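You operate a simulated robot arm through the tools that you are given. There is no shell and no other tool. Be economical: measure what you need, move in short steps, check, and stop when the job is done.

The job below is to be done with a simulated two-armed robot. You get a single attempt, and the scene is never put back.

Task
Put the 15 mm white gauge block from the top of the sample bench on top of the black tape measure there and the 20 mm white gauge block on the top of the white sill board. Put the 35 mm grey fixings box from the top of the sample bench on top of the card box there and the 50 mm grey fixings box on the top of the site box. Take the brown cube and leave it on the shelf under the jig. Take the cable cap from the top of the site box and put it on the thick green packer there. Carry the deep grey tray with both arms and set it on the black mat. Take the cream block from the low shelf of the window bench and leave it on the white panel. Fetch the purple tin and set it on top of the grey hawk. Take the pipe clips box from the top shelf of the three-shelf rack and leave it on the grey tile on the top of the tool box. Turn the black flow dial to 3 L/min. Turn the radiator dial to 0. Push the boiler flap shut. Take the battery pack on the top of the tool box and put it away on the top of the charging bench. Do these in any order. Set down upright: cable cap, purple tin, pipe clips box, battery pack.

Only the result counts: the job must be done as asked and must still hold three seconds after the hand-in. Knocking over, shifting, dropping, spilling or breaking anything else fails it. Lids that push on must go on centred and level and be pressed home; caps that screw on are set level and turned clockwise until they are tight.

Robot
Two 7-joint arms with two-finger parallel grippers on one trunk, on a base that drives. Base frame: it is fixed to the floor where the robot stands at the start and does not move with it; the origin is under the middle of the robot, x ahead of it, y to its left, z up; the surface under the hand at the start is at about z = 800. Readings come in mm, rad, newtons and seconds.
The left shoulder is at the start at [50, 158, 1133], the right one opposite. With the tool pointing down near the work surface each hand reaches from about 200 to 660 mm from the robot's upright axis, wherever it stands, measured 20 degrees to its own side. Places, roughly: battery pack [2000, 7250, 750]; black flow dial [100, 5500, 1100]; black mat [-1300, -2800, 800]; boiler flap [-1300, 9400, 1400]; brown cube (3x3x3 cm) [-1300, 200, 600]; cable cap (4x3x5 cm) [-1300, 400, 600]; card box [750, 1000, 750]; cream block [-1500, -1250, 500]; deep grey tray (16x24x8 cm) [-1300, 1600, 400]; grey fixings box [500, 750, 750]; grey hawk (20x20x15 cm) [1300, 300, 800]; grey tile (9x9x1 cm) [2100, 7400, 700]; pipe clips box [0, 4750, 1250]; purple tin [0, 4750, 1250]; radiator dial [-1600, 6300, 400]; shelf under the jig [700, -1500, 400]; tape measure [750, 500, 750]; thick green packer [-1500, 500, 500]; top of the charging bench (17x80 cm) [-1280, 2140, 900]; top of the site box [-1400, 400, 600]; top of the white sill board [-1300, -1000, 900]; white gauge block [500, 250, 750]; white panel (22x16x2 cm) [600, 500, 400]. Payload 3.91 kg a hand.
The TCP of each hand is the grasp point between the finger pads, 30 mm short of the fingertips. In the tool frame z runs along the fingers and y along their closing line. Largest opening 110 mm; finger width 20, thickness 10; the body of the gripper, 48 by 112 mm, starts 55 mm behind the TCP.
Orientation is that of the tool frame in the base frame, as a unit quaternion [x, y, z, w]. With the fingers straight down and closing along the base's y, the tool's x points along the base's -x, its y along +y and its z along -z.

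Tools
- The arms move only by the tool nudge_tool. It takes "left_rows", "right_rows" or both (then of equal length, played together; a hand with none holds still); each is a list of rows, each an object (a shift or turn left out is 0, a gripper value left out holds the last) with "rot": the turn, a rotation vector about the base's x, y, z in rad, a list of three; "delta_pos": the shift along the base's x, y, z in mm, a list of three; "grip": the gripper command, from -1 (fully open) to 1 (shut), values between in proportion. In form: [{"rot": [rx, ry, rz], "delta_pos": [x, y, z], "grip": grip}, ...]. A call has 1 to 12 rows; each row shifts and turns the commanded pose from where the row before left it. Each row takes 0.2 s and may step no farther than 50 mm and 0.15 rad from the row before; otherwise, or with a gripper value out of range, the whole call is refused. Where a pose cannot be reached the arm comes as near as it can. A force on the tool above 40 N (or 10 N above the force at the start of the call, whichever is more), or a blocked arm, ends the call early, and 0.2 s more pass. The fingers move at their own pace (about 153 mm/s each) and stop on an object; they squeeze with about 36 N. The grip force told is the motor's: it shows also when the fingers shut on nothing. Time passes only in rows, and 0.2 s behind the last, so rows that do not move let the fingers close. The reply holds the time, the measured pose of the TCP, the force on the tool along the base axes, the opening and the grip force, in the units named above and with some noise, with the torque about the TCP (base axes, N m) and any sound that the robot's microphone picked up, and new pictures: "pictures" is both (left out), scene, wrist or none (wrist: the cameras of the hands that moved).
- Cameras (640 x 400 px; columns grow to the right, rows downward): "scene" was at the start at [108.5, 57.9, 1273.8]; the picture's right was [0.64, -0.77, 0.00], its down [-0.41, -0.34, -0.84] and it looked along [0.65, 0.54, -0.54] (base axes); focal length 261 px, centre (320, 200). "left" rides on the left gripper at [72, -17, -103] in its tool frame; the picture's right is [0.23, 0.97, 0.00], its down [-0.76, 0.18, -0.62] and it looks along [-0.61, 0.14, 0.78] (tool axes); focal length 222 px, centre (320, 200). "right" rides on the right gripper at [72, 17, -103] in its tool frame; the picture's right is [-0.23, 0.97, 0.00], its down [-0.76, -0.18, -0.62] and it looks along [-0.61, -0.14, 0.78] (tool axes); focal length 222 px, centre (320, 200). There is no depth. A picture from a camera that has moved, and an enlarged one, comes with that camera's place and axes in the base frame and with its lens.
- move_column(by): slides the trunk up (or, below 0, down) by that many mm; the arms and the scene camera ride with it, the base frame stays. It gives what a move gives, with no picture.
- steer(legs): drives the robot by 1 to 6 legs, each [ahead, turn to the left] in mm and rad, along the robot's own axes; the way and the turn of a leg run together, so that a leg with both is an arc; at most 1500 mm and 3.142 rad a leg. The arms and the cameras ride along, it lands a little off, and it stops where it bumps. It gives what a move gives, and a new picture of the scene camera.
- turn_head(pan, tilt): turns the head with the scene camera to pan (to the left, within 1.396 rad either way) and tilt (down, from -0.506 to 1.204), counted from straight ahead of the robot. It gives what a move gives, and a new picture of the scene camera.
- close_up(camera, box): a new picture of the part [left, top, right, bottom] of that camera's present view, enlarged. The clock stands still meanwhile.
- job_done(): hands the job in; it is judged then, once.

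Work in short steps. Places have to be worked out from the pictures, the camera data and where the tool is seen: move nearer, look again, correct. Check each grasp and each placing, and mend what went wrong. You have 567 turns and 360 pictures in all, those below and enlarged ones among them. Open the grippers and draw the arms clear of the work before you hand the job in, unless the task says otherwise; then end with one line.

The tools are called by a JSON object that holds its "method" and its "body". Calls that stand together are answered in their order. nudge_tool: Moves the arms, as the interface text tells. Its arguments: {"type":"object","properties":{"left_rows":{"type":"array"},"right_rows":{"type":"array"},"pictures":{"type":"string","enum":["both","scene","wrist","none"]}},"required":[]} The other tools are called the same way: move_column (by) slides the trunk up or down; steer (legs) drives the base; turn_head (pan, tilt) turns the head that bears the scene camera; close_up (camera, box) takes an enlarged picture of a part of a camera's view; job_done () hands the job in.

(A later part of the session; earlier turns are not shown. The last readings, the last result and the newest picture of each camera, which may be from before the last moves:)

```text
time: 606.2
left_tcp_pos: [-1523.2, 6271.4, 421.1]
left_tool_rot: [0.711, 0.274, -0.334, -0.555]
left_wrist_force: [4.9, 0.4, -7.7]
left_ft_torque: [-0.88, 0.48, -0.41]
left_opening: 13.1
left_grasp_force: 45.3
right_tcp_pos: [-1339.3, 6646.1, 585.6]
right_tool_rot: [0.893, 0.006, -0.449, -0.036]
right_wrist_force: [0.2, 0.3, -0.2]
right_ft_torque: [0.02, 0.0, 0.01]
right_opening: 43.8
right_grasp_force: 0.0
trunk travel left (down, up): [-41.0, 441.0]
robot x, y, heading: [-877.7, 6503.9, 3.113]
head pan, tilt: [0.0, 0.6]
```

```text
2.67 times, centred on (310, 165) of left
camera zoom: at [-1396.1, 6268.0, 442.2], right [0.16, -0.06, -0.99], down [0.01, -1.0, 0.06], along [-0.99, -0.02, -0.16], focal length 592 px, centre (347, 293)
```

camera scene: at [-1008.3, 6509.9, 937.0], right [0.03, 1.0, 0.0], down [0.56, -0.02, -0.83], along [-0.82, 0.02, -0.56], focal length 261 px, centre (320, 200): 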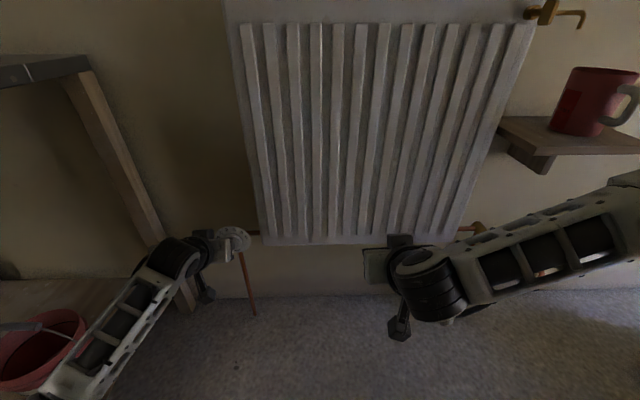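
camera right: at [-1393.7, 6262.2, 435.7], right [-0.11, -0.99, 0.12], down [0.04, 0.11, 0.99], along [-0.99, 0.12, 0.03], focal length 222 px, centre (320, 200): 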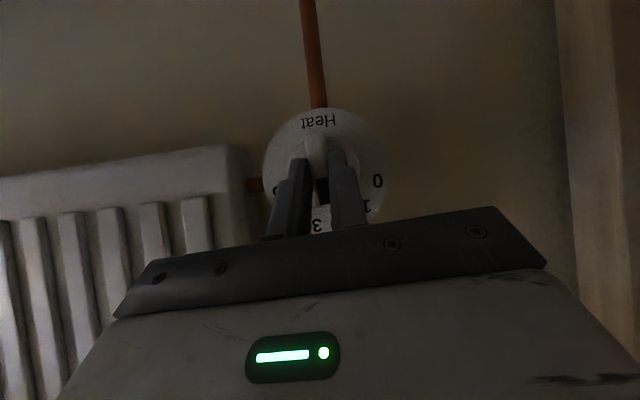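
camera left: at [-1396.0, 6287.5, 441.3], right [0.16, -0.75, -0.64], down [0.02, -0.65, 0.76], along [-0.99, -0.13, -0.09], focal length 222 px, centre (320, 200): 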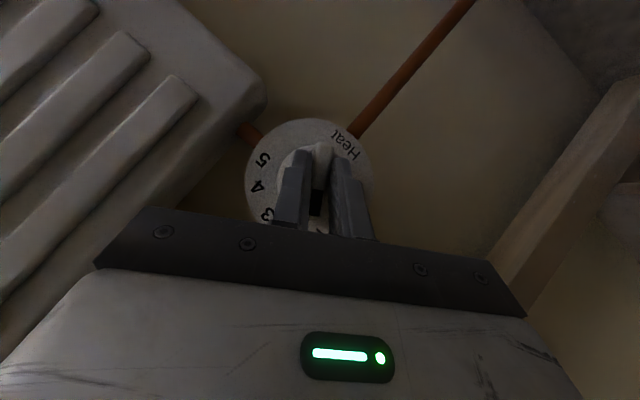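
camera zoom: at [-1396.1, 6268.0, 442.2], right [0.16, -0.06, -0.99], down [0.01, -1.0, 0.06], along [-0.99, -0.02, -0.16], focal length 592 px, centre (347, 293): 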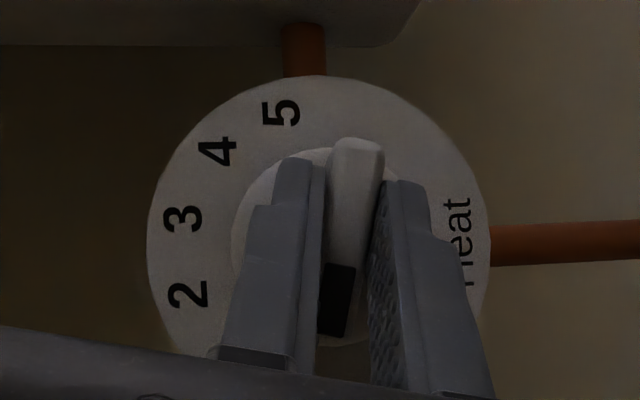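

Pointer now aligns with 0. I release and withdraw to verify.

{"method": "nudge_tool", "body": {"left_rows": [{"grip": 0.6}, {"grip": 0.3}, {"delta_pos": [0, 0, 0]}, {"delta_pos": [25, -10, 5]}, {"delta_pos": [30, -15, 10]}, {"delta_pos": [35, -10, 20]}, {"delta_pos": [0, 0, 0]}], "pictures": "none"}}

{"method": "close_up", "body": {"camera": "left", "box": [220, 60, 400, 210]}}

```text
time: 607.8
left_tcp_pos: [-1433.0, 6237.6, 458.8]
left_tool_rot: [0.711, 0.274, -0.336, -0.554]
left_wrist_force: [0.7, 0.9, 0.8]
left_ft_torque: [-0.04, 0.0, 0.03]
left_opening: 38.7
left_grasp_force: 0.1
right_tcp_pos: [-1338.4, 6645.3, 586.6]
right_tool_rot: [0.893, 0.006, -0.449, -0.037]
right_wrist_force: [0.6, -0.2, 0.1]
right_ft_torque: [0.03, -0.03, 0.02]
right_opening: 44.2
right_grasp_force: 0.1
trunk travel left (down, up): [-41.0, 441.0]
robot x, y, heading: [-879.3, 6506.2, 3.113]
head pan, tilt: [0.0, 0.6]
```

```text
2.67 times, centred on (310, 135) of left
camera zoom: at [-1306.4, 6234.3, 479.0], right [0.16, -0.06, -0.99], down [0.01, -1.0, 0.06], along [-0.99, -0.02, -0.16], focal length 592 px, centre (347, 373)
```

zoom: 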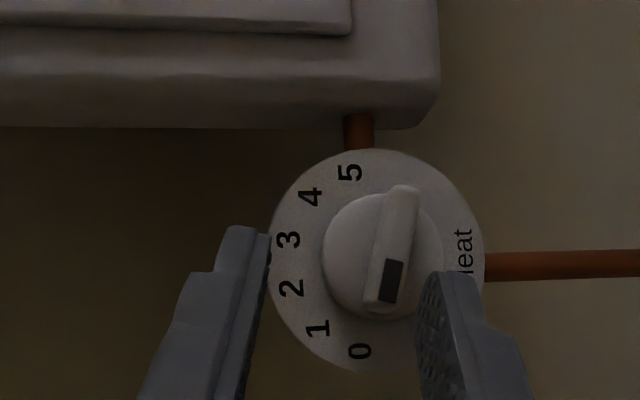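

Dial reads 0. I unwind the wrist and draw the hand back.

{"method": "nudge_tool", "body": {"left_rows": [{"delta_pos": [30, 0, 15], "rot": [-0.14, 0, 0]}, {"delta_pos": [30, 0, 15], "rot": [-0.14, 0, 0]}, {"delta_pos": [20, 0, 15], "rot": [-0.14, 0, 0]}, {"delta_pos": [10, 0, 10], "rot": [-0.14, 0, 0]}, {"delta_pos": [0, 0, 10], "rot": [-0.14, 0, 0]}, {"delta_pos": [0, 0, 10], "rot": [-0.14, 0, 0]}, {"delta_pos": [0, 0, 10], "rot": [-0.14, 0, 0]}, {"delta_pos": [0, 0, 10], "rot": [-0.14, 0, 0]}, {"delta_pos": [0, 0, 0], "rot": [-0.14, 0, 0]}, {"delta_pos": [0, 0, 0], "rot": [-0.1, 0, 0]}], "pictures": "none"}}

{"method": "steer", "body": {"legs": [[-350, 0]]}}

{"method": "move_column", "body": {"by": 320}}

```text
time: 610.0
left_tcp_pos: [-1344.2, 6235.0, 553.0]
left_tool_rot: [0.901, 0.002, -0.434, 0.017]
left_wrist_force: [0.1, 0.3, -1.3]
left_ft_torque: [0.01, 0.0, 0.04]
left_opening: 38.4
left_grasp_force: 0.1
right_tcp_pos: [-1340.0, 6646.2, 586.4]
right_tool_rot: [0.893, 0.007, -0.448, -0.036]
right_wrist_force: [0.1, 0.6, -0.1]
right_ft_torque: [-0.02, 0.0, -0.02]
right_opening: 43.9
right_grasp_force: 0.1
trunk travel left (down, up): [-41.0, 441.0]
robot x, y, heading: [-880.5, 6507.1, 3.115]
head pan, tilt: [0.0, 0.6]
```

```text
time: 612.3
left_tcp_pos: [-999.2, 6225.2, 553.2]
left_tool_rot: [0.901, 0.004, -0.434, 0.017]
left_wrist_force: [-0.2, 0.0, 0.3]
left_ft_torque: [-0.01, 0.06, -0.02]
left_opening: 38.6
left_grasp_force: 0.1
right_tcp_pos: [-994.3, 6635.4, 585.3]
right_tool_rot: [0.893, 0.005, -0.449, -0.037]
right_wrist_force: [-0.4, 0.1, 0.8]
right_ft_torque: [-0.01, 0.02, 0.02]
right_opening: 43.9
right_grasp_force: 0.0
trunk travel left (down, up): [-41.0, 441.0]
robot x, y, heading: [-535.1, 6491.9, 3.109]
head pan, tilt: [0.0, 0.6]
camera scene: at [-662.3, 6499.9, 937.0], right [0.03, 1.0, 0.0], down [0.56, -0.02, -0.83], along [-0.82, 0.03, -0.56], focal length 261 px, centre (320, 200)
```

scene: 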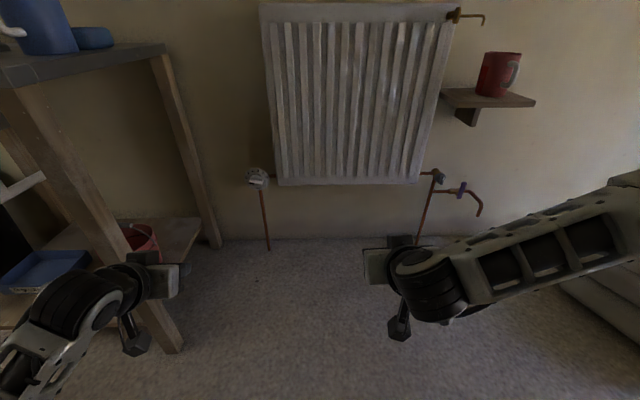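

```text
time: 615.4
left_tcp_pos: [-997.6, 6225.0, 873.1]
left_tool_rot: [0.901, 0.003, -0.434, 0.016]
left_wrist_force: [-0.2, 0.2, 0.4]
left_ft_torque: [0.02, 0.01, 0.0]
left_opening: 38.6
left_grasp_force: 0.1
right_tcp_pos: [-994.6, 6636.2, 904.6]
right_tool_rot: [0.893, 0.006, -0.449, -0.036]
right_wrist_force: [-0.1, 0.4, 0.5]
right_ft_torque: [-0.01, 0.03, -0.03]
right_opening: 43.7
right_grasp_force: 0.0
trunk travel left (down, up): [-361.0, 121.0]
robot x, y, heading: [-533.6, 6495.7, 3.113]
head pan, tilt: [0.0, 0.6]
```

Next the boiler flap. I turn to face +y and look ahead.

{"method": "steer", "body": {"legs": [[0, -1.54]]}}

{"method": "turn_head", "body": {"pan": 0.25, "tilt": 0.25}}

```text
time: 619.5
left_tcp_pos: [-841.2, 6936.7, 871.6]
left_tool_rot: [0.664, -0.609, -0.329, -0.282]
left_wrist_force: [-0.8, -0.4, -0.2]
left_ft_torque: [-0.04, 0.01, 0.02]
left_opening: 38.5
left_grasp_force: 0.0
right_tcp_pos: [-430.6, 6965.5, 904.4]
right_tool_rot: [0.66, -0.601, -0.305, -0.331]
right_wrist_force: [0.1, -0.4, 0.3]
right_ft_torque: [-0.01, -0.01, 0.01]
right_opening: 44.0
right_grasp_force: 0.2
trunk travel left (down, up): [-361.0, 121.0]
robot x, y, heading: [-532.4, 6492.0, 1.62]
head pan, tilt: [0.0, 0.6]
camera scene: at [-540.5, 6624.2, 1257.0], right [1.0, 0.05, 0.0], down [0.03, -0.56, -0.83], along [-0.04, 0.82, -0.56], focal length 261 px, centre (320, 200)
```

scene: 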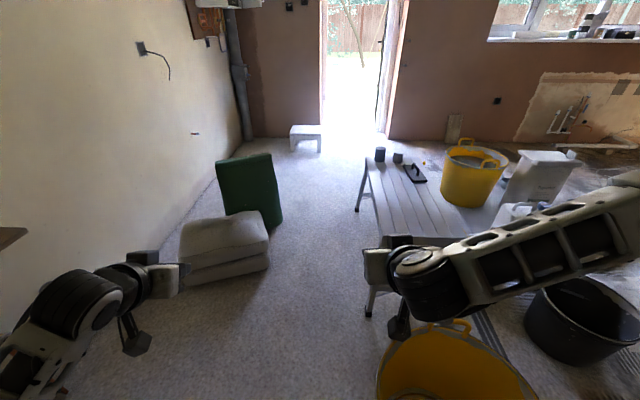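

```text
time: 620.3
left_tcp_pos: [-840.1, 6935.3, 872.2]
left_tool_rot: [0.664, -0.609, -0.329, -0.282]
left_wrist_force: [-0.5, -0.2, 0.0]
left_ft_torque: [0.03, 0.02, -0.01]
left_opening: 38.6
left_grasp_force: 0.0
right_tcp_pos: [-431.4, 6965.3, 905.7]
right_tool_rot: [0.661, -0.601, -0.305, -0.331]
right_wrist_force: [0.3, 0.2, -0.2]
right_ft_torque: [0.02, -0.01, -0.02]
right_opening: 44.0
right_grasp_force: 0.1
trunk travel left (down, up): [-361.0, 121.0]
robot x, y, heading: [-535.3, 6494.2, 1.624]
head pan, tilt: [0.25, 0.25]
camera scene: at [-563.6, 6625.1, 1289.1], right [0.96, 0.3, 0.0], down [0.07, -0.24, -0.97], along [-0.29, 0.93, -0.25], focal length 261 px, centre (320, 200)
```

scene: 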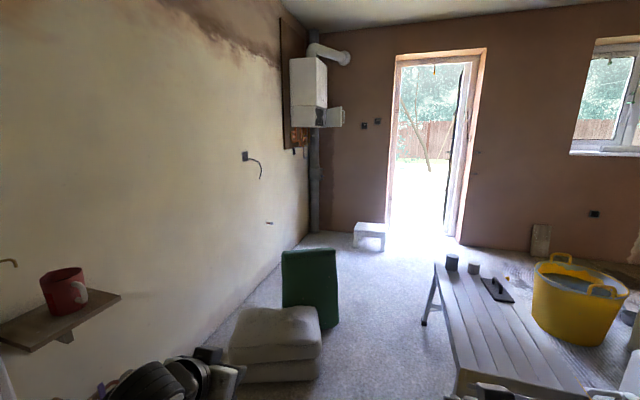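

I zoom on the boiler flap.

{"method": "close_up", "body": {"camera": "scene", "box": [270, 30, 370, 170]}}

```text
2.86 times, centred on (320, 100) of scene
camera zoom: at [-563.6, 6625.1, 1289.1], right [0.96, 0.3, 0.0], down [0.07, -0.24, -0.97], along [-0.29, 0.93, -0.25], focal length 746 px, centre (320, 486)
```

zoom: 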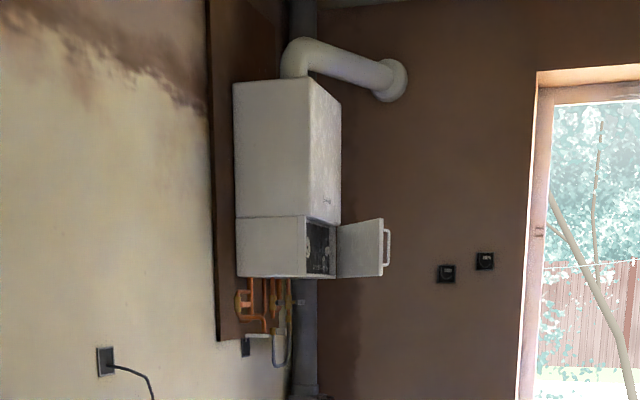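

The compartment door is open ~90°, hinged at its far (+y) side; it must be swept back toward −y and pressed to −x. I drive along the passage to y≈8690.

{"method": "steer", "body": {"legs": [[0, -0.012], [1100, 0], [1100, 0]]}}

```text
time: 622.0
left_tcp_pos: [-837.2, 6991.9, 872.7]
left_tool_rot: [0.661, -0.613, -0.328, -0.284]
left_wrist_force: [-0.1, -0.8, 0.1]
left_ft_torque: [-0.01, 0.0, 0.0]
left_opening: 38.3
left_grasp_force: 0.0
right_tcp_pos: [-427.4, 7016.2, 905.5]
right_tool_rot: [0.657, -0.605, -0.303, -0.333]
right_wrist_force: [-0.2, -0.2, 0.0]
right_ft_torque: [-0.02, 0.0, 0.02]
right_opening: 44.1
right_grasp_force: 0.1
trunk travel left (down, up): [-361.0, 121.0]
robot x, y, heading: [-533.0, 6548.6, 1.611]
head pan, tilt: [0.25, 0.25]
stopped in leg 2: the robot was blocked; the commanded pose is now the measured one
camera scene: at [-564.1, 6678.0, 1289.3], right [0.96, 0.28, 0.0], down [0.07, -0.24, -0.97], along [-0.28, 0.93, -0.25], focal length 261 px, centre (320, 200)
```

scene: 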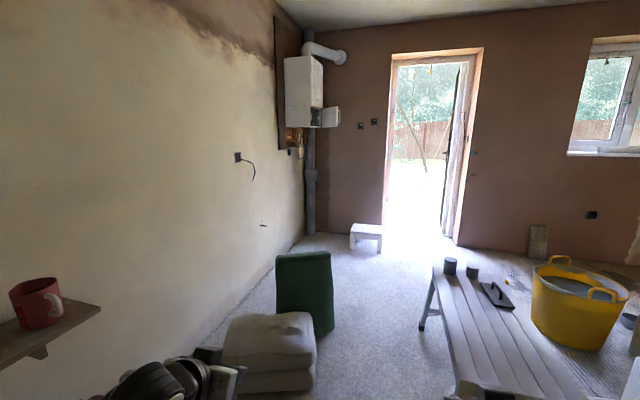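

Blocked after 55 mm. I look down around the front to see what is there.

{"method": "turn_head", "body": {"pan": -0.3, "tilt": 1.15}}

{"method": "turn_head", "body": {"pan": -1.2, "tilt": 1.0}}

```text
time: 623.2
left_tcp_pos: [-836.6, 6992.6, 872.4]
left_tool_rot: [0.661, -0.612, -0.328, -0.284]
left_wrist_force: [0.5, 0.1, -0.1]
left_ft_torque: [0.0, 0.04, 0.04]
left_opening: 38.3
left_grasp_force: 0.0
right_tcp_pos: [-427.6, 7017.5, 905.6]
right_tool_rot: [0.657, -0.605, -0.303, -0.333]
right_wrist_force: [-0.2, 0.4, -0.9]
right_ft_torque: [-0.01, 0.01, 0.0]
right_opening: 44.0
right_grasp_force: 0.2
trunk travel left (down, up): [-361.0, 121.0]
robot x, y, heading: [-537.0, 6550.2, 1.608]
head pan, tilt: [-0.3, 1.15]
camera scene: at [-522.2, 6646.6, 1215.3], right [0.97, -0.26, 0.0], down [-0.24, -0.88, -0.41], along [0.11, 0.4, -0.91], focal length 261 px, centre (320, 200)
```

scene: 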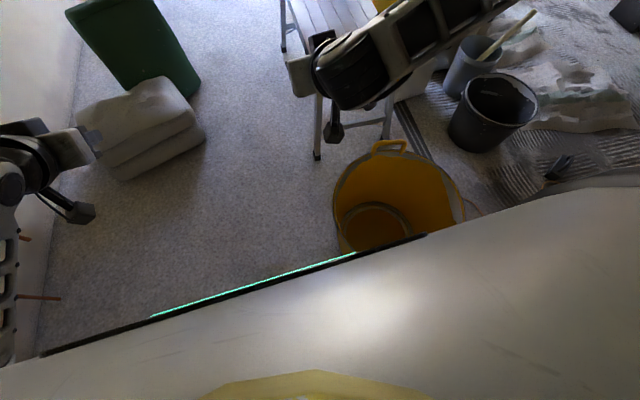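

```text
time: 624.4
left_tcp_pos: [-837.7, 6992.4, 873.0]
left_tool_rot: [0.661, -0.612, -0.328, -0.284]
left_wrist_force: [0.7, 0.4, -0.5]
left_ft_torque: [0.02, 0.0, 0.02]
left_opening: 38.6
left_grasp_force: 0.1
right_tcp_pos: [-427.4, 7016.8, 905.2]
right_tool_rot: [0.657, -0.605, -0.303, -0.333]
right_wrist_force: [0.4, 0.0, 0.2]
right_ft_torque: [-0.01, 0.02, 0.02]
right_opening: 43.9
right_grasp_force: 0.0
trunk travel left (down, up): [-361.0, 121.0]
robot x, y, heading: [-533.9, 6545.6, 1.606]
head pan, tilt: [-1.201, 1.0]
camera scene: at [-473.7, 6616.7, 1225.0], right [0.4, -0.92, 0.0], down [-0.77, -0.33, -0.54], along [0.5, 0.21, -0.84], focal length 261 px, centre (320, 200)
```

scene: 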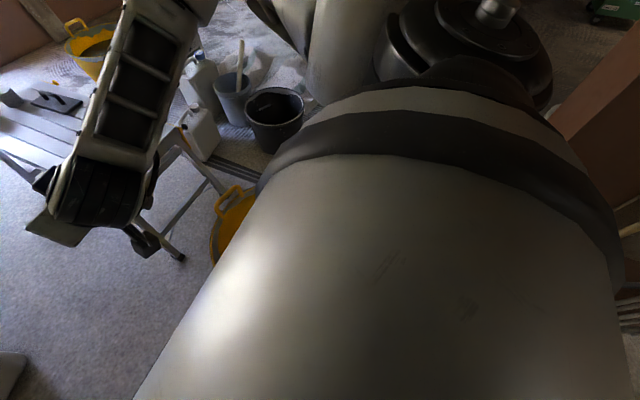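

The base nearly touches the yellow bucket (still upright). I back off and pass further to the left, between sacks and bucket.

{"method": "steer", "body": {"legs": [[-200, 0], [0, 0.27], [400, 0], [0, -0.29]]}}

{"method": "turn_head", "body": {"pan": 0.0, "tilt": 0.8}}

```text
time: 629.9
left_tcp_pos: [-937.8, 7179.8, 873.4]
left_tool_rot: [0.653, -0.621, -0.324, -0.288]
left_wrist_force: [-0.6, -0.4, -0.2]
left_ft_torque: [-0.03, -0.05, 0.01]
left_opening: 38.5
left_grasp_force: 0.0
right_tcp_pos: [-527.8, 7195.4, 904.8]
right_tool_rot: [0.65, -0.613, -0.299, -0.336]
right_wrist_force: [0.5, 0.2, -0.1]
right_ft_torque: [-0.01, -0.02, -0.03]
right_opening: 44.3
right_grasp_force: 0.0
trunk travel left (down, up): [-361.0, 121.0]
robot x, y, heading: [-650.1, 6726.7, 1.585]
head pan, tilt: [-1.201, 1.0]
camera scene: at [-584.3, 6796.4, 1224.9], right [0.37, -0.93, 0.0], down [-0.78, -0.32, -0.54], along [0.5, 0.2, -0.84], focal length 261 px, centre (320, 200)
```

scene: 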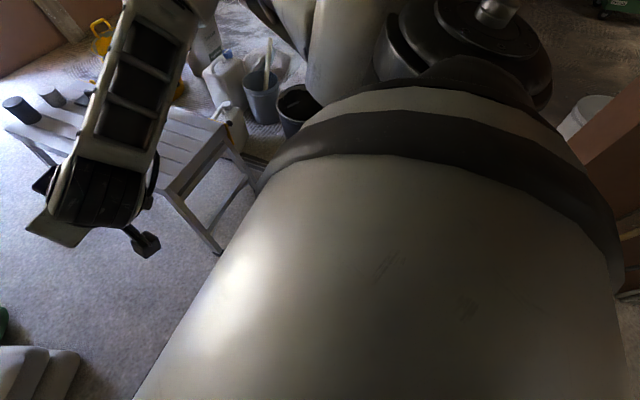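

```text
time: 631.3
left_tcp_pos: [-937.8, 7180.7, 873.1]
left_tool_rot: [0.653, -0.62, -0.325, -0.288]
left_wrist_force: [0.1, 0.3, 0.0]
left_ft_torque: [0.03, -0.02, -0.04]
left_opening: 38.5
left_grasp_force: 0.0
right_tcp_pos: [-527.7, 7195.2, 905.5]
right_tool_rot: [0.649, -0.613, -0.299, -0.337]
right_wrist_force: [0.6, 0.9, -0.2]
right_ft_torque: [-0.03, -0.01, 0.01]
right_opening: 44.0
right_grasp_force: 0.1
trunk travel left (down, up): [-361.0, 121.0]
robot x, y, heading: [-645.9, 6726.2, 1.587]
head pan, tilt: [0.0, 0.799]
camera scene: at [-650.1, 6850.9, 1240.1], right [1.0, 0.01, 0.0], down [0.01, -0.72, -0.7], along [-0.01, 0.7, -0.72], focal length 261 px, centre (320, 200)
```

scene: 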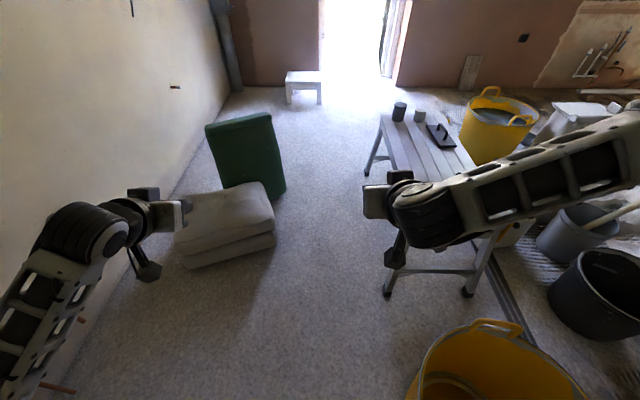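

The passage between sacks (x≈-912) and workmate leg (x≈-326) is tight; I aim for x≈-619 and go through.

{"method": "steer", "body": {"legs": [[0, -0.058], [600, 0]]}}

```text
time: 632.6
left_tcp_pos: [-911.2, 7208.6, 873.7]
left_tool_rot: [-0.635, 0.639, 0.316, 0.297]
left_wrist_force: [0.0, 0.3, 0.5]
left_ft_torque: [0.02, 0.03, -0.02]
left_opening: 38.6
left_grasp_force: 0.1
right_tcp_pos: [-501.0, 7199.7, 906.4]
right_tool_rot: [-0.631, 0.631, 0.29, 0.346]
right_wrist_force: [0.2, -0.6, -0.8]
right_ft_torque: [-0.02, -0.03, 0.0]
right_opening: 44.4
right_grasp_force: 0.1
trunk travel left (down, up): [-361.0, 121.0]
robot x, y, heading: [-651.5, 6743.0, 1.524]
head pan, tilt: [0.0, 0.799]
stopped in leg 2: the robot was blocked; the commanded pose is now the measured one
camera scene: at [-642.6, 6862.4, 1240.1], right [1.0, -0.05, 0.0], down [-0.03, -0.72, -0.7], along [0.03, 0.7, -0.72], focal length 261 px, centre (320, 200)
```

scene: 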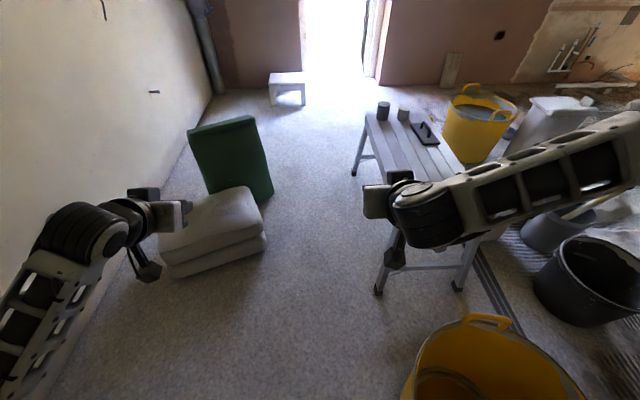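

The base is wider than assumed and touches the big bucket's rim (which has not moved). I back off and swing further left around it.

{"method": "steer", "body": {"legs": [[-150, 0], [0, 0.346], [175, 0], [0, -0.3], [480, 0]]}}

```text
time: 639.5
left_tcp_pos: [-1005.3, 7686.0, 872.3]
left_tool_rot: [0.653, -0.62, -0.324, -0.288]
left_wrist_force: [0.1, 0.1, 0.7]
left_ft_torque: [0.0, 0.0, 0.02]
left_opening: 38.4
left_grasp_force: 0.1
right_tcp_pos: [-594.1, 7701.2, 905.6]
right_tool_rot: [0.65, -0.612, -0.299, -0.336]
right_wrist_force: [0.3, 0.3, -0.2]
right_ft_torque: [0.03, -0.02, -0.01]
right_opening: 43.8
right_grasp_force: 0.0
trunk travel left (down, up): [-361.0, 121.0]
robot x, y, heading: [-715.5, 7237.1, 1.582]
head pan, tilt: [0.0, 0.799]
camera scene: at [-716.0, 7356.4, 1240.1], right [1.0, 0.01, 0.0], down [0.01, -0.72, -0.7], along [-0.01, 0.7, -0.72], focal length 261 px, centre (320, 200)
```

scene: 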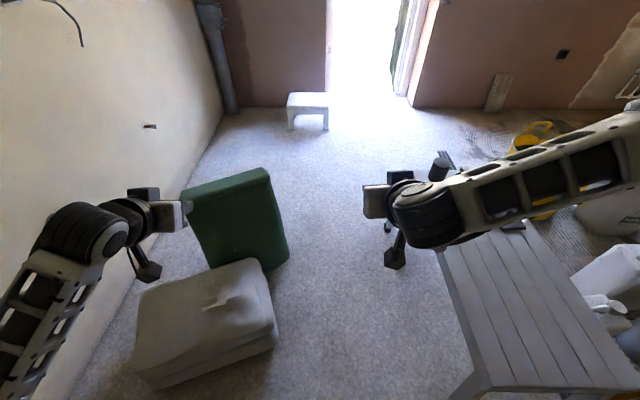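

Clear of the bucket. I steer between sacks and workmate with small corrections.

{"method": "steer", "body": {"legs": [[0, -0.3], [260, 0], [0, 0.25], [300, 0]]}}

```text
time: 643.8
left_tcp_pos: [-915.2, 7974.6, 873.2]
left_tool_rot: [0.644, -0.63, -0.321, -0.294]
left_wrist_force: [0.1, -0.4, 0.3]
left_ft_torque: [-0.01, 0.01, 0.03]
left_opening: 38.5
left_grasp_force: 0.2
right_tcp_pos: [-504.2, 7976.9, 906.4]
right_tool_rot: [0.639, -0.622, -0.294, -0.342]
right_wrist_force: [0.3, -0.3, -0.9]
right_ft_torque: [0.0, -0.01, 0.02]
right_opening: 43.9
right_grasp_force: 0.0
trunk travel left (down, up): [-361.0, 121.0]
robot x, y, heading: [-637.5, 7507.0, 1.556]
head pan, tilt: [0.0, 0.799]
stopped in leg 4: the robot was blocked; the commanded pose is now the measured one
camera scene: at [-637.2, 7635.0, 1240.2], right [1.0, -0.02, 0.0], down [-0.01, -0.72, -0.7], along [0.01, 0.7, -0.72], focal length 261 px, centre (320, 200)
```

scene: 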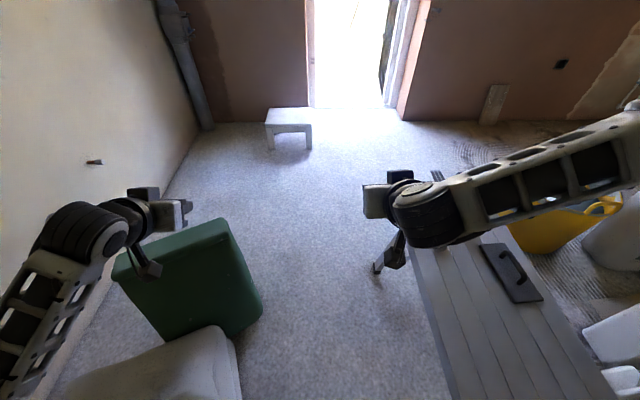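

Probably the left front corner meets the sacks. I back 120 mm and re-enter about 40 mm further right.

{"method": "steer", "body": {"legs": [[-120, 0], [0, -0.3], [135, 0], [0, 0.31], [350, 0]]}}

```text
time: 647.1
left_tcp_pos: [-728.9, 8039.1, 874.7]
left_tool_rot: [-0.542, 0.719, 0.273, 0.338]
left_wrist_force: [0.0, 0.6, -0.2]
left_ft_torque: [-0.02, 0.02, -0.01]
left_opening: 38.6
left_grasp_force: 0.0
right_tcp_pos: [-336.5, 7919.8, 906.5]
right_tool_rot: [-0.54, 0.71, 0.241, 0.382]
right_wrist_force: [-0.4, -0.5, -0.2]
right_ft_torque: [0.03, 0.0, -0.01]
right_opening: 44.2
right_grasp_force: 0.0
trunk travel left (down, up): [-361.0, 121.0]
robot x, y, heading: [-628.9, 7526.0, 1.254]
head pan, tilt: [0.0, 0.799]
stopped in leg 4: the robot was blocked; the commanded pose is now the measured one
camera scene: at [-586.0, 7639.6, 1240.1], right [0.95, -0.31, 0.0], down [-0.22, -0.68, -0.7], along [0.22, 0.66, -0.72], focal length 261 px, centre (320, 200)
```

scene: 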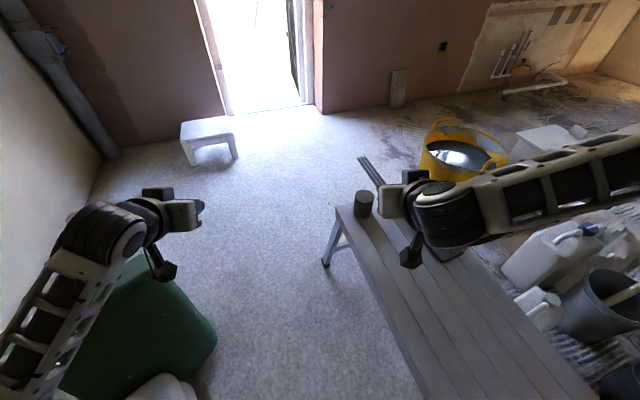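

I look down left and right to find the contact.

{"method": "turn_head", "body": {"pan": 1.0, "tilt": 0.85}}

{"method": "turn_head", "body": {"pan": -1.0, "tilt": 0.85}}

```text
time: 648.4
left_tcp_pos: [-728.9, 8039.1, 874.2]
left_tool_rot: [-0.543, 0.718, 0.274, 0.339]
left_wrist_force: [1.1, 0.4, 0.0]
left_ft_torque: [0.03, 0.02, -0.02]
left_opening: 38.4
left_grasp_force: 0.0
right_tcp_pos: [-336.7, 7919.5, 906.1]
right_tool_rot: [-0.54, 0.711, 0.239, 0.382]
right_wrist_force: [0.1, 0.1, 0.1]
right_ft_torque: [0.03, 0.02, 0.02]
right_opening: 43.8
right_grasp_force: 0.1
trunk travel left (down, up): [-361.0, 121.0]
robot x, y, heading: [-626.7, 7522.0, 1.252]
head pan, tilt: [1.0, 0.85]
camera scene: at [-660.6, 7623.7, 1236.1], right [0.78, 0.63, 0.0], down [0.47, -0.58, -0.66], along [-0.42, 0.51, -0.75], focal length 261 px, centre (320, 200)
```

scene: 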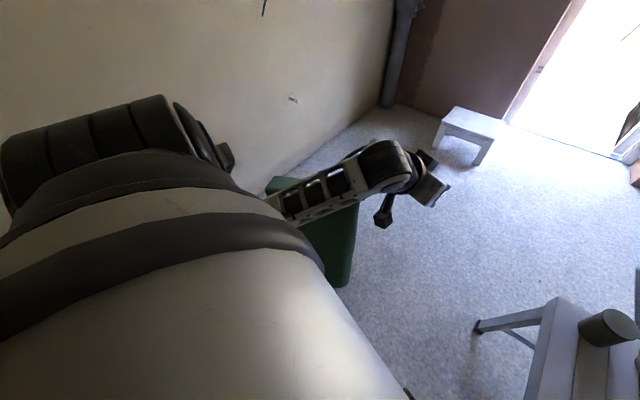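

```text
time: 650.3
left_tcp_pos: [-728.9, 8038.8, 874.9]
left_tool_rot: [-0.543, 0.718, 0.275, 0.338]
left_wrist_force: [0.5, -0.5, -0.4]
left_ft_torque: [0.0, 0.01, -0.03]
left_opening: 38.7
left_grasp_force: 0.1
right_tcp_pos: [-336.0, 7918.3, 905.7]
right_tool_rot: [-0.54, 0.711, 0.24, 0.382]
right_wrist_force: [-0.5, 0.1, -0.7]
right_ft_torque: [0.02, -0.06, 0.01]
right_opening: 43.8
right_grasp_force: 0.1
trunk travel left (down, up): [-361.0, 121.0]
robot x, y, heading: [-623.1, 7524.4, 1.255]
head pan, tilt: [-1.0, 0.85]
camera scene: at [-535.7, 7582.7, 1236.1], right [0.25, -0.97, 0.0], down [-0.73, -0.19, -0.66], along [0.64, 0.17, -0.75], focal length 261 px, centre (320, 200)
```

scene: 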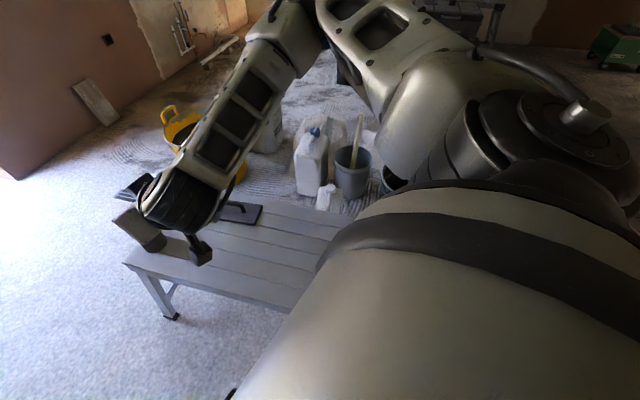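

I back 60 mm off the workmate side, then straighten gently.

{"method": "turn_head", "body": {"pan": 0.0, "tilt": 1.0}}

{"method": "steer", "body": {"legs": [[-60, 0], [0, 0.17]]}}

```text
time: 651.5
left_tcp_pos: [-729.0, 8038.1, 873.4]
left_tool_rot: [-0.543, 0.719, 0.273, 0.338]
left_wrist_force: [-0.1, -0.5, -0.3]
left_ft_torque: [-0.03, 0.01, -0.01]
left_opening: 38.5
left_grasp_force: 0.0
right_tcp_pos: [-337.1, 7920.0, 906.6]
right_tool_rot: [-0.54, 0.711, 0.241, 0.382]
right_wrist_force: [0.7, 0.1, 0.5]
right_ft_torque: [-0.02, -0.03, -0.01]
right_opening: 44.3
right_grasp_force: 0.0
trunk travel left (down, up): [-361.0, 121.0]
robot x, y, heading: [-621.5, 7525.7, 1.255]
head pan, tilt: [0.0, 1.0]
camera scene: at [-589.5, 7629.2, 1225.0], right [0.95, -0.31, 0.0], down [-0.26, -0.8, -0.54], along [0.17, 0.51, -0.84], focal length 261 px, centre (320, 200)
```

scene: 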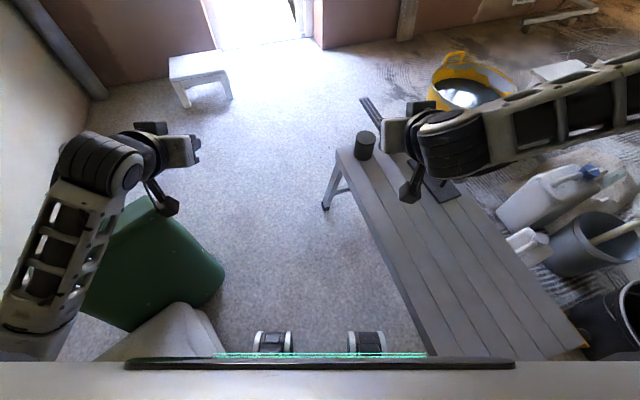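

```text
time: 653.2
left_tcp_pos: [-835.9, 7955.8, 873.2]
left_tool_rot: [-0.604, 0.668, 0.301, 0.313]
left_wrist_force: [-0.5, -0.8, -0.6]
left_ft_torque: [-0.02, -0.03, -0.01]
left_opening: 38.4
left_grasp_force: 0.0
right_tcp_pos: [-427.9, 7906.7, 906.2]
right_tool_rot: [-0.6, 0.66, 0.273, 0.359]
right_wrist_force: [0.2, 0.6, -0.1]
right_ft_torque: [0.01, -0.04, 0.0]
right_opening: 43.6
right_grasp_force: 0.0
trunk travel left (down, up): [-361.0, 121.0]
robot x, y, heading: [-641.2, 7468.4, 1.431]
head pan, tilt: [0.0, 1.0]
camera scene: at [-626.9, 7577.7, 1225.0], right [0.99, -0.14, 0.0], down [-0.12, -0.83, -0.54], along [0.08, 0.53, -0.84], focal length 261 px, centre (320, 200)
```

scene: 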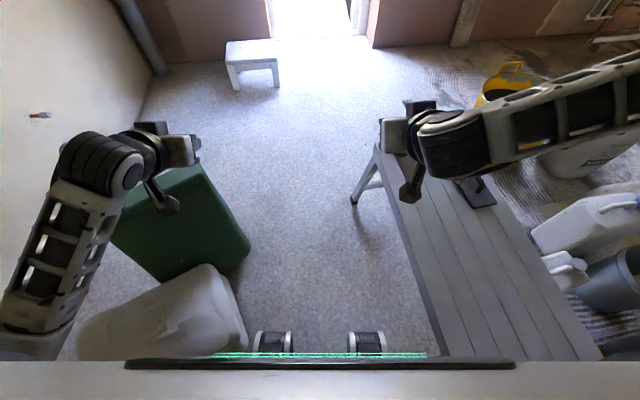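

Now the view shows both feet and obstacles clearly: the half-width is ~252 mm. A gentle left arc passes both sacks and workmate.

{"method": "steer", "body": {"legs": [[500, 0.2]]}}

```text
time: 654.5
left_tcp_pos: [-842.0, 8012.5, 874.8]
left_tool_rot: [-0.617, 0.656, 0.308, 0.307]
left_wrist_force: [-0.4, 0.1, 0.1]
left_ft_torque: [-0.02, 0.01, 0.02]
left_opening: 38.6
left_grasp_force: 0.1
right_tcp_pos: [-432.1, 7980.4, 906.7]
right_tool_rot: [-0.614, 0.648, 0.28, 0.354]
right_wrist_force: [0.6, 0.5, -0.8]
right_ft_torque: [0.06, -0.01, 0.01]
right_opening: 44.0
right_grasp_force: 0.1
trunk travel left (down, up): [-361.0, 121.0]
robot x, y, heading: [-626.7, 7535.6, 1.47]
head pan, tilt: [0.0, 1.0]
stopped in leg 1: the robot was blocked; the commanded pose is now the measured one
camera scene: at [-616.9, 7642.7, 1225.0], right [1.0, -0.1, 0.0], down [-0.08, -0.84, -0.54], along [0.05, 0.54, -0.84], focal length 261 px, centre (320, 200)
```

scene: 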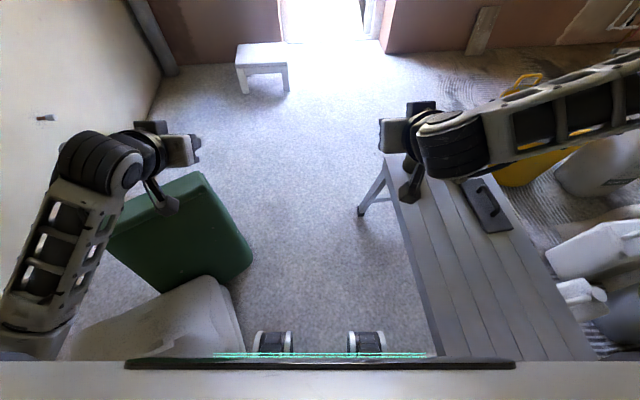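

Only ~520 mm remains between sacks and workmate versus 504 mm base width: not passable safely. I'll go round through the big room on the right. First I back out the way I came.

{"method": "steer", "body": {"legs": [[-80, 0], [0, -0.16], [-250, 0], [0, 0.25], [-650, 0]]}}

```text
time: 655.8
left_tcp_pos: [-851.1, 7931.0, 874.2]
left_tool_rot: [-0.616, 0.657, 0.308, 0.307]
left_wrist_force: [-0.9, -0.3, 0.1]
left_ft_torque: [0.04, 0.02, 0.0]
left_opening: 38.5
left_grasp_force: 0.1
right_tcp_pos: [-440.7, 7898.2, 906.2]
right_tool_rot: [-0.613, 0.649, 0.279, 0.353]
right_wrist_force: [0.4, 0.8, -0.1]
right_ft_torque: [0.01, 0.0, -0.02]
right_opening: 43.9
right_grasp_force: 0.0
trunk travel left (down, up): [-361.0, 121.0]
robot x, y, heading: [-638.9, 7452.3, 1.475]
head pan, tilt: [0.0, 1.0]
stopped in leg 2: the robot was blocked; the commanded pose is now the measured one
camera scene: at [-628.0, 7561.0, 1225.0], right [1.0, -0.1, 0.0], down [-0.08, -0.84, -0.54], along [0.05, 0.54, -0.84], focal length 261 px, centre (320, 200)
```

scene: 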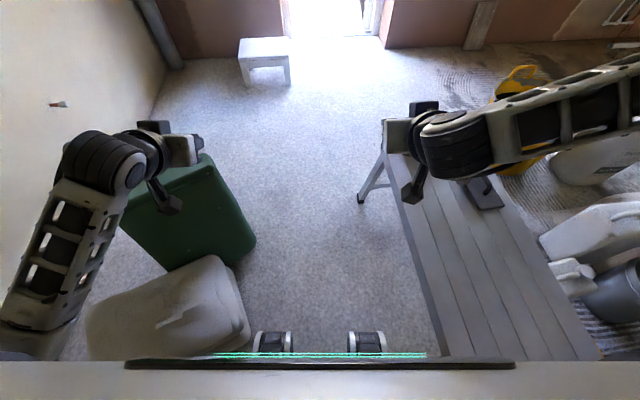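

I simply reverse straight along the current heading, which drifts away from the bucket.

{"method": "steer", "body": {"legs": [[-400, 0], [-480, 0]]}}

```text
time: 660.7
left_tcp_pos: [-940.1, 7057.6, 873.7]
left_tool_rot: [-0.618, 0.655, 0.308, 0.307]
left_wrist_force: [0.4, 0.5, 0.6]
left_ft_torque: [0.02, -0.03, 0.01]
left_opening: 38.4
left_grasp_force: 0.1
right_tcp_pos: [-530.4, 7028.2, 907.6]
right_tool_rot: [-0.615, 0.646, 0.282, 0.353]
right_wrist_force: [0.5, -0.1, 0.1]
right_ft_torque: [-0.01, 0.04, -0.01]
right_opening: 44.1
right_grasp_force: 0.0
trunk travel left (down, up): [-361.0, 121.0]
robot x, y, heading: [-720.5, 6577.6, 1.481]
head pan, tilt: [0.0, 1.0]
camera scene: at [-714.6, 6689.9, 1225.0], right [1.0, -0.09, 0.0], down [-0.07, -0.84, -0.54], along [0.05, 0.54, -0.84], focal length 261 px, centre (320, 200)
```

scene: 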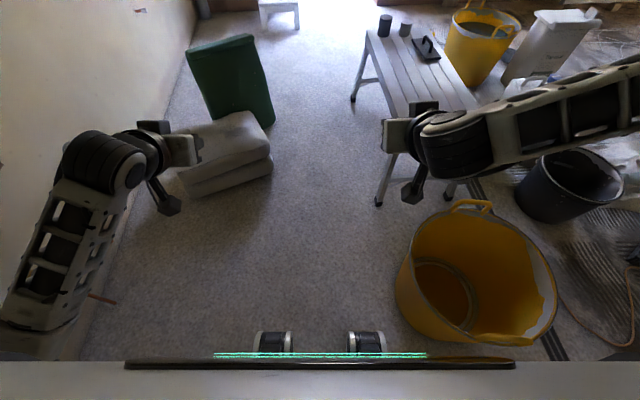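

I'm clear again, everything upright. I back to y≈6300 and turn to face the opening to the big room.

{"method": "steer", "body": {"legs": [[-270, 0], [0, -1.48]]}}

{"method": "turn_head", "body": {"pan": 0.0, "tilt": 0.5}}

```text
time: 666.2
left_tcp_pos: [-290.9, 6572.6, 874.4]
left_tool_rot: [-0.02, 0.901, 0.024, 0.434]
left_wrist_force: [0.3, 0.3, 0.6]
left_ft_torque: [-0.02, -0.01, 0.03]
left_opening: 38.5
left_grasp_force: 0.1
right_tcp_pos: [-281.5, 6162.5, 904.8]
right_tool_rot: [-0.022, 0.892, -0.028, 0.45]
right_wrist_force: [-0.5, -0.9, -0.3]
right_ft_torque: [-0.02, 0.01, 0.0]
right_opening: 44.0
right_grasp_force: 0.1
trunk travel left (down, up): [-361.0, 121.0]
robot x, y, heading: [-746.8, 6308.2, 0.008]
head pan, tilt: [0.0, 1.0]
camera scene: at [-637.2, 6312.2, 1225.0], right [0.01, -1.0, 0.0], down [-0.84, -0.01, -0.54], along [0.54, 0.01, -0.84], focal length 261 px, centre (320, 200)
```

scene: 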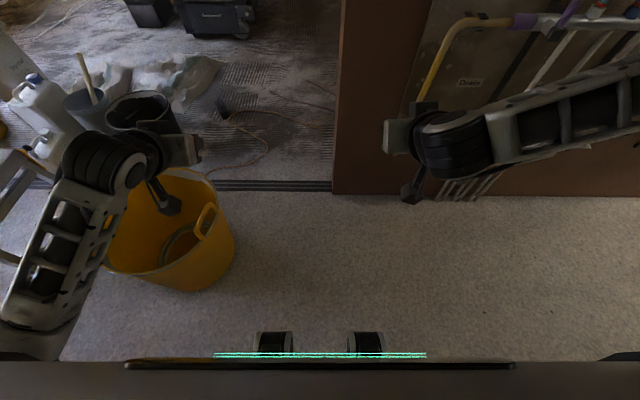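

```text
time: 667.2
left_tcp_pos: [-291.3, 6572.0, 873.5]
left_tool_rot: [-0.02, 0.901, 0.024, 0.433]
left_wrist_force: [1.4, -0.3, -0.1]
left_ft_torque: [-0.03, -0.01, 0.02]
left_opening: 38.7
left_grasp_force: 0.0
right_tcp_pos: [-280.7, 6161.7, 905.9]
right_tool_rot: [-0.022, 0.892, -0.029, 0.45]
right_wrist_force: [-0.4, -0.4, -0.1]
right_ft_torque: [0.01, -0.02, -0.01]
right_opening: 44.0
right_grasp_force: 0.2
trunk travel left (down, up): [-361.0, 121.0]
robot x, y, heading: [-747.3, 6312.8, 0.009]
head pan, tilt: [0.0, 0.499]
camera scene: at [-615.9, 6312.5, 1266.0], right [0.01, -1.0, 0.0], down [-0.48, -0.01, -0.88], along [0.88, 0.01, -0.48], focal length 261 px, centre (320, 200)
```

scene: 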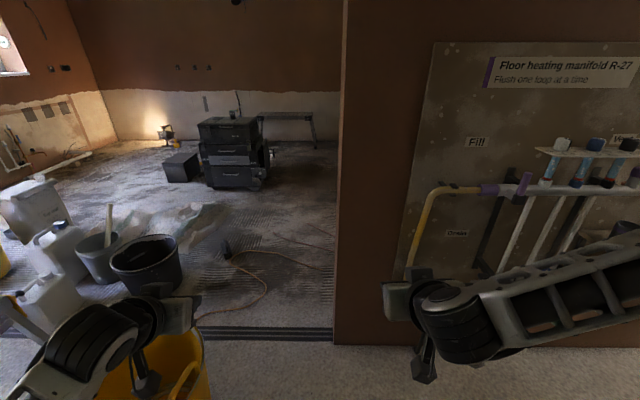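

The gap between bucket and wall end is too tight as well, but the big room is also reachable past the sample bench's far end. I'll first fetch the tin and the clips box from the rack here. I drive to y≈4800 and face the rack.

{"method": "steer", "body": {"legs": [[0, -1.385], [1500, 0], [0, 1.376]]}}

```text
time: 681.6
left_tcp_pos: [-23.5, 5089.3, 874.5]
left_tool_rot: [-0.023, 0.9, 0.026, 0.434]
left_wrist_force: [0.6, 0.2, -0.4]
left_ft_torque: [0.01, -0.01, 0.01]
left_opening: 38.5
left_grasp_force: 0.0
right_tcp_pos: [-9.4, 4678.6, 906.5]
right_tool_rot: [-0.026, 0.892, -0.026, 0.45]
right_wrist_force: [-0.3, -0.5, -0.6]
right_ft_torque: [0.0, 0.01, -0.01]
right_opening: 43.9
right_grasp_force: 0.1
trunk travel left (down, up): [-361.0, 121.0]
robot x, y, heading: [-476.6, 4822.2, 0.021]
head pan, tilt: [0.0, 0.499]
camera scene: at [-345.7, 4826.2, 1266.1], right [0.02, -1.0, 0.0], down [-0.48, -0.01, -0.88], along [0.88, 0.02, -0.48], focal length 261 px, centre (320, 200)
```

scene: 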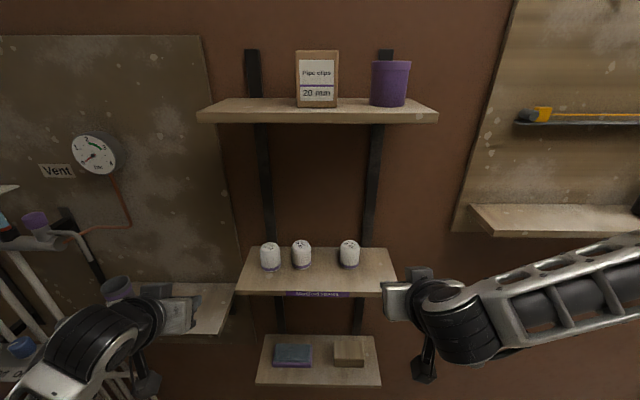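

I zoom on the top shelf, then raise the trunk and zoom again to triangulate.

{"method": "close_up", "body": {"camera": "scene", "box": [180, 30, 450, 140]}}

{"method": "move_column", "body": {"by": 115}}

{"method": "close_up", "body": {"camera": "scene", "box": [180, 60, 450, 190]}}

```text
2.37 times, centred on (315, 85) of scene
camera zoom: at [-345.7, 4826.2, 1266.1], right [0.02, -1.0, 0.0], down [-0.48, -0.01, -0.88], along [0.88, 0.02, -0.48], focal length 619 px, centre (332, 473)
```

zoom: 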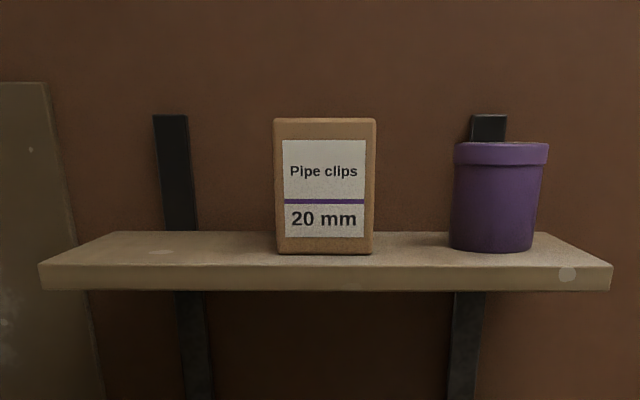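

```text
time: 683.0
left_tcp_pos: [-22.5, 5088.4, 988.7]
left_tool_rot: [-0.023, 0.901, 0.026, 0.433]
left_wrist_force: [0.2, -0.4, 0.0]
left_ft_torque: [0.0, 0.0, -0.04]
left_opening: 38.6
left_grasp_force: 0.0
right_tcp_pos: [-9.5, 4678.2, 1021.1]
right_tool_rot: [-0.026, 0.892, -0.026, 0.45]
right_wrist_force: [0.8, 0.0, -0.2]
right_ft_torque: [0.02, 0.0, 0.0]
right_opening: 44.0
right_grasp_force: 0.0
trunk travel left (down, up): [-476.0, 6.0]
robot x, y, heading: [-478.7, 4822.1, 0.023]
head pan, tilt: [0.0, 0.499]
```

```text
2.37 times, centred on (315, 125) of scene
camera zoom: at [-345.5, 4826.1, 1381.0], right [0.02, -1.0, 0.0], down [-0.48, -0.01, -0.88], along [0.88, 0.02, -0.48], focal length 619 px, centre (332, 378)
```

zoom: 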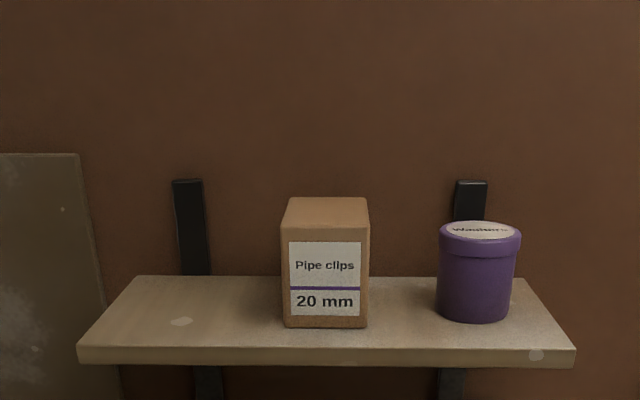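

Clips box: centre ≈(100, 4841), z 1201–1274; tin: centre ≈(101, 4731), ~57 mm wide, z 1201–1255. I raise the right hand in front of the tin.

{"method": "nudge_tool", "body": {"right_rows": [{"delta_pos": [-35, 5, 20], "grip": -0.6}, {"delta_pos": [-35, 5, 30]}, {"delta_pos": [-15, 10, 40]}, {"delta_pos": [0, 10, 40]}, {"delta_pos": [0, 10, 40]}, {"delta_pos": [0, 10, 40]}, {"delta_pos": [0, 3, 30]}, {"delta_pos": [0, 0, 0]}], "pictures": "wrist"}}

```text
time: 684.8
left_tcp_pos: [-23.6, 5088.0, 988.4]
left_tool_rot: [-0.023, 0.9, 0.026, 0.434]
left_wrist_force: [-0.4, 0.3, -0.9]
left_ft_torque: [-0.01, -0.04, -0.02]
left_opening: 38.6
left_grasp_force: 0.0
right_tcp_pos: [-78.2, 4739.7, 1263.5]
right_tool_rot: [-0.026, 0.892, -0.026, 0.45]
right_wrist_force: [-0.1, -0.4, -0.4]
right_ft_torque: [0.0, 0.0, 0.03]
right_opening: 88.1
right_grasp_force: 0.2
right hand out of reach, approached as far as the arm can: row 3
trunk travel left (down, up): [-476.0, 6.0]
robot x, y, heading: [-478.2, 4825.5, 0.019]
head pan, tilt: [0.0, 0.499]
camera right: at [-205.1, 4754.0, 1265.3], right [0.11, 0.99, 0.11], down [-0.04, -0.11, 0.99], along [0.99, -0.12, 0.03], focal length 222 px, centre (320, 200)
```

right: 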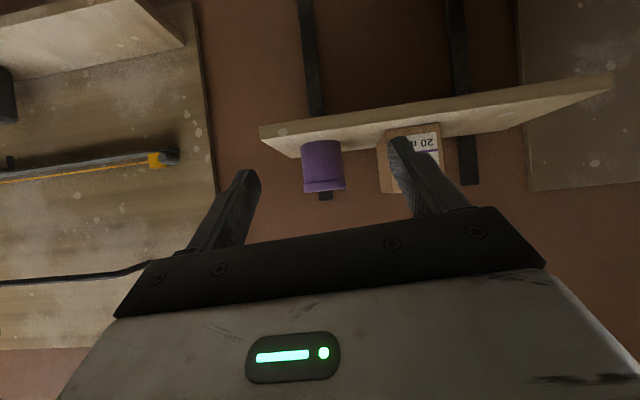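

Tin confirmed at y≈4730. Advance around it.

{"method": "nudge_tool", "body": {"right_rows": [{"delta_pos": [40, -3, 0]}, {"delta_pos": [40, -3, 0]}, {"delta_pos": [35, -2, -6]}, {"delta_pos": [0, 0, 0]}], "pictures": "wrist"}}

```text
time: 685.8
left_tcp_pos: [-24.6, 5087.1, 989.0]
left_tool_rot: [-0.024, 0.9, 0.026, 0.434]
left_wrist_force: [0.4, -0.4, 0.2]
left_ft_torque: [0.01, 0.02, -0.01]
left_opening: 38.3
left_grasp_force: 0.1
right_tcp_pos: [38.3, 4735.1, 1253.9]
right_tool_rot: [-0.026, 0.892, -0.027, 0.45]
right_wrist_force: [-0.3, 0.1, -0.4]
right_ft_torque: [-0.04, 0.0, 0.03]
right_opening: 87.8
right_grasp_force: 0.1
trunk travel left (down, up): [-476.0, 6.0]
robot x, y, heading: [-477.0, 4822.6, 0.017]
head pan, tilt: [0.0, 0.499]
camera right: at [-88.5, 4748.6, 1255.4], right [0.11, 0.99, 0.11], down [-0.04, -0.11, 0.99], along [0.99, -0.12, 0.03], focal length 222 px, centre (320, 200)
```

right: 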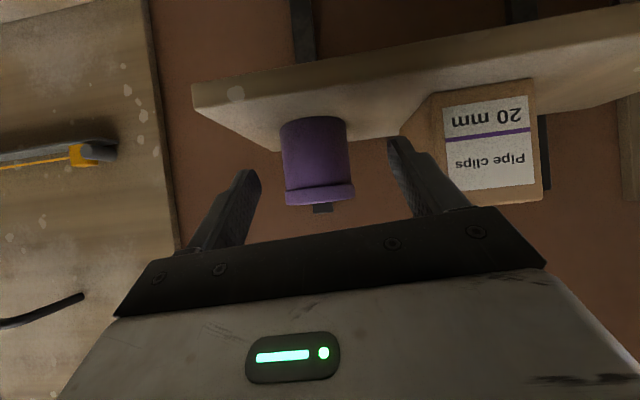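

{"method": "nudge_tool", "body": {"right_rows": [{"delta_pos": [25, -2, -9]}, {"delta_pos": [25, -1, -9]}, {"delta_pos": [0, 0, 0]}, {"grip": -0.3}, {"grip": -0.1}, {"grip": 0.3}, {"grip": 1}, {"grip": 1}, {"delta_pos": [0, 0, 0]}], "pictures": "wrist"}}

```text
time: 687.8
left_tcp_pos: [-23.7, 5088.8, 988.1]
left_tool_rot: [-0.023, 0.9, 0.025, 0.434]
left_wrist_force: [-0.7, -0.9, -0.2]
left_ft_torque: [0.01, -0.03, 0.03]
left_opening: 38.8
left_grasp_force: 0.0
right_tcp_pos: [86.7, 4730.1, 1235.5]
right_tool_rot: [-0.026, 0.892, -0.027, 0.45]
right_wrist_force: [0.7, 1.4, 1.2]
right_ft_torque: [0.16, 0.0, -0.04]
right_opening: 57.3
right_grasp_force: 35.7
trunk travel left (down, up): [-476.0, 6.0]
robot x, y, heading: [-478.5, 4821.2, 0.019]
head pan, tilt: [0.0, 0.499]
camera right: at [-39.6, 4744.3, 1237.7], right [0.11, 0.99, 0.11], down [-0.05, -0.11, 0.99], along [0.99, -0.12, 0.03], focal length 222 px, centre (320, 200)
```

right: 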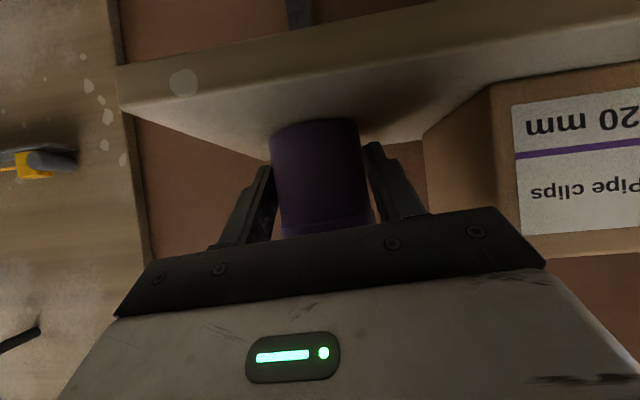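

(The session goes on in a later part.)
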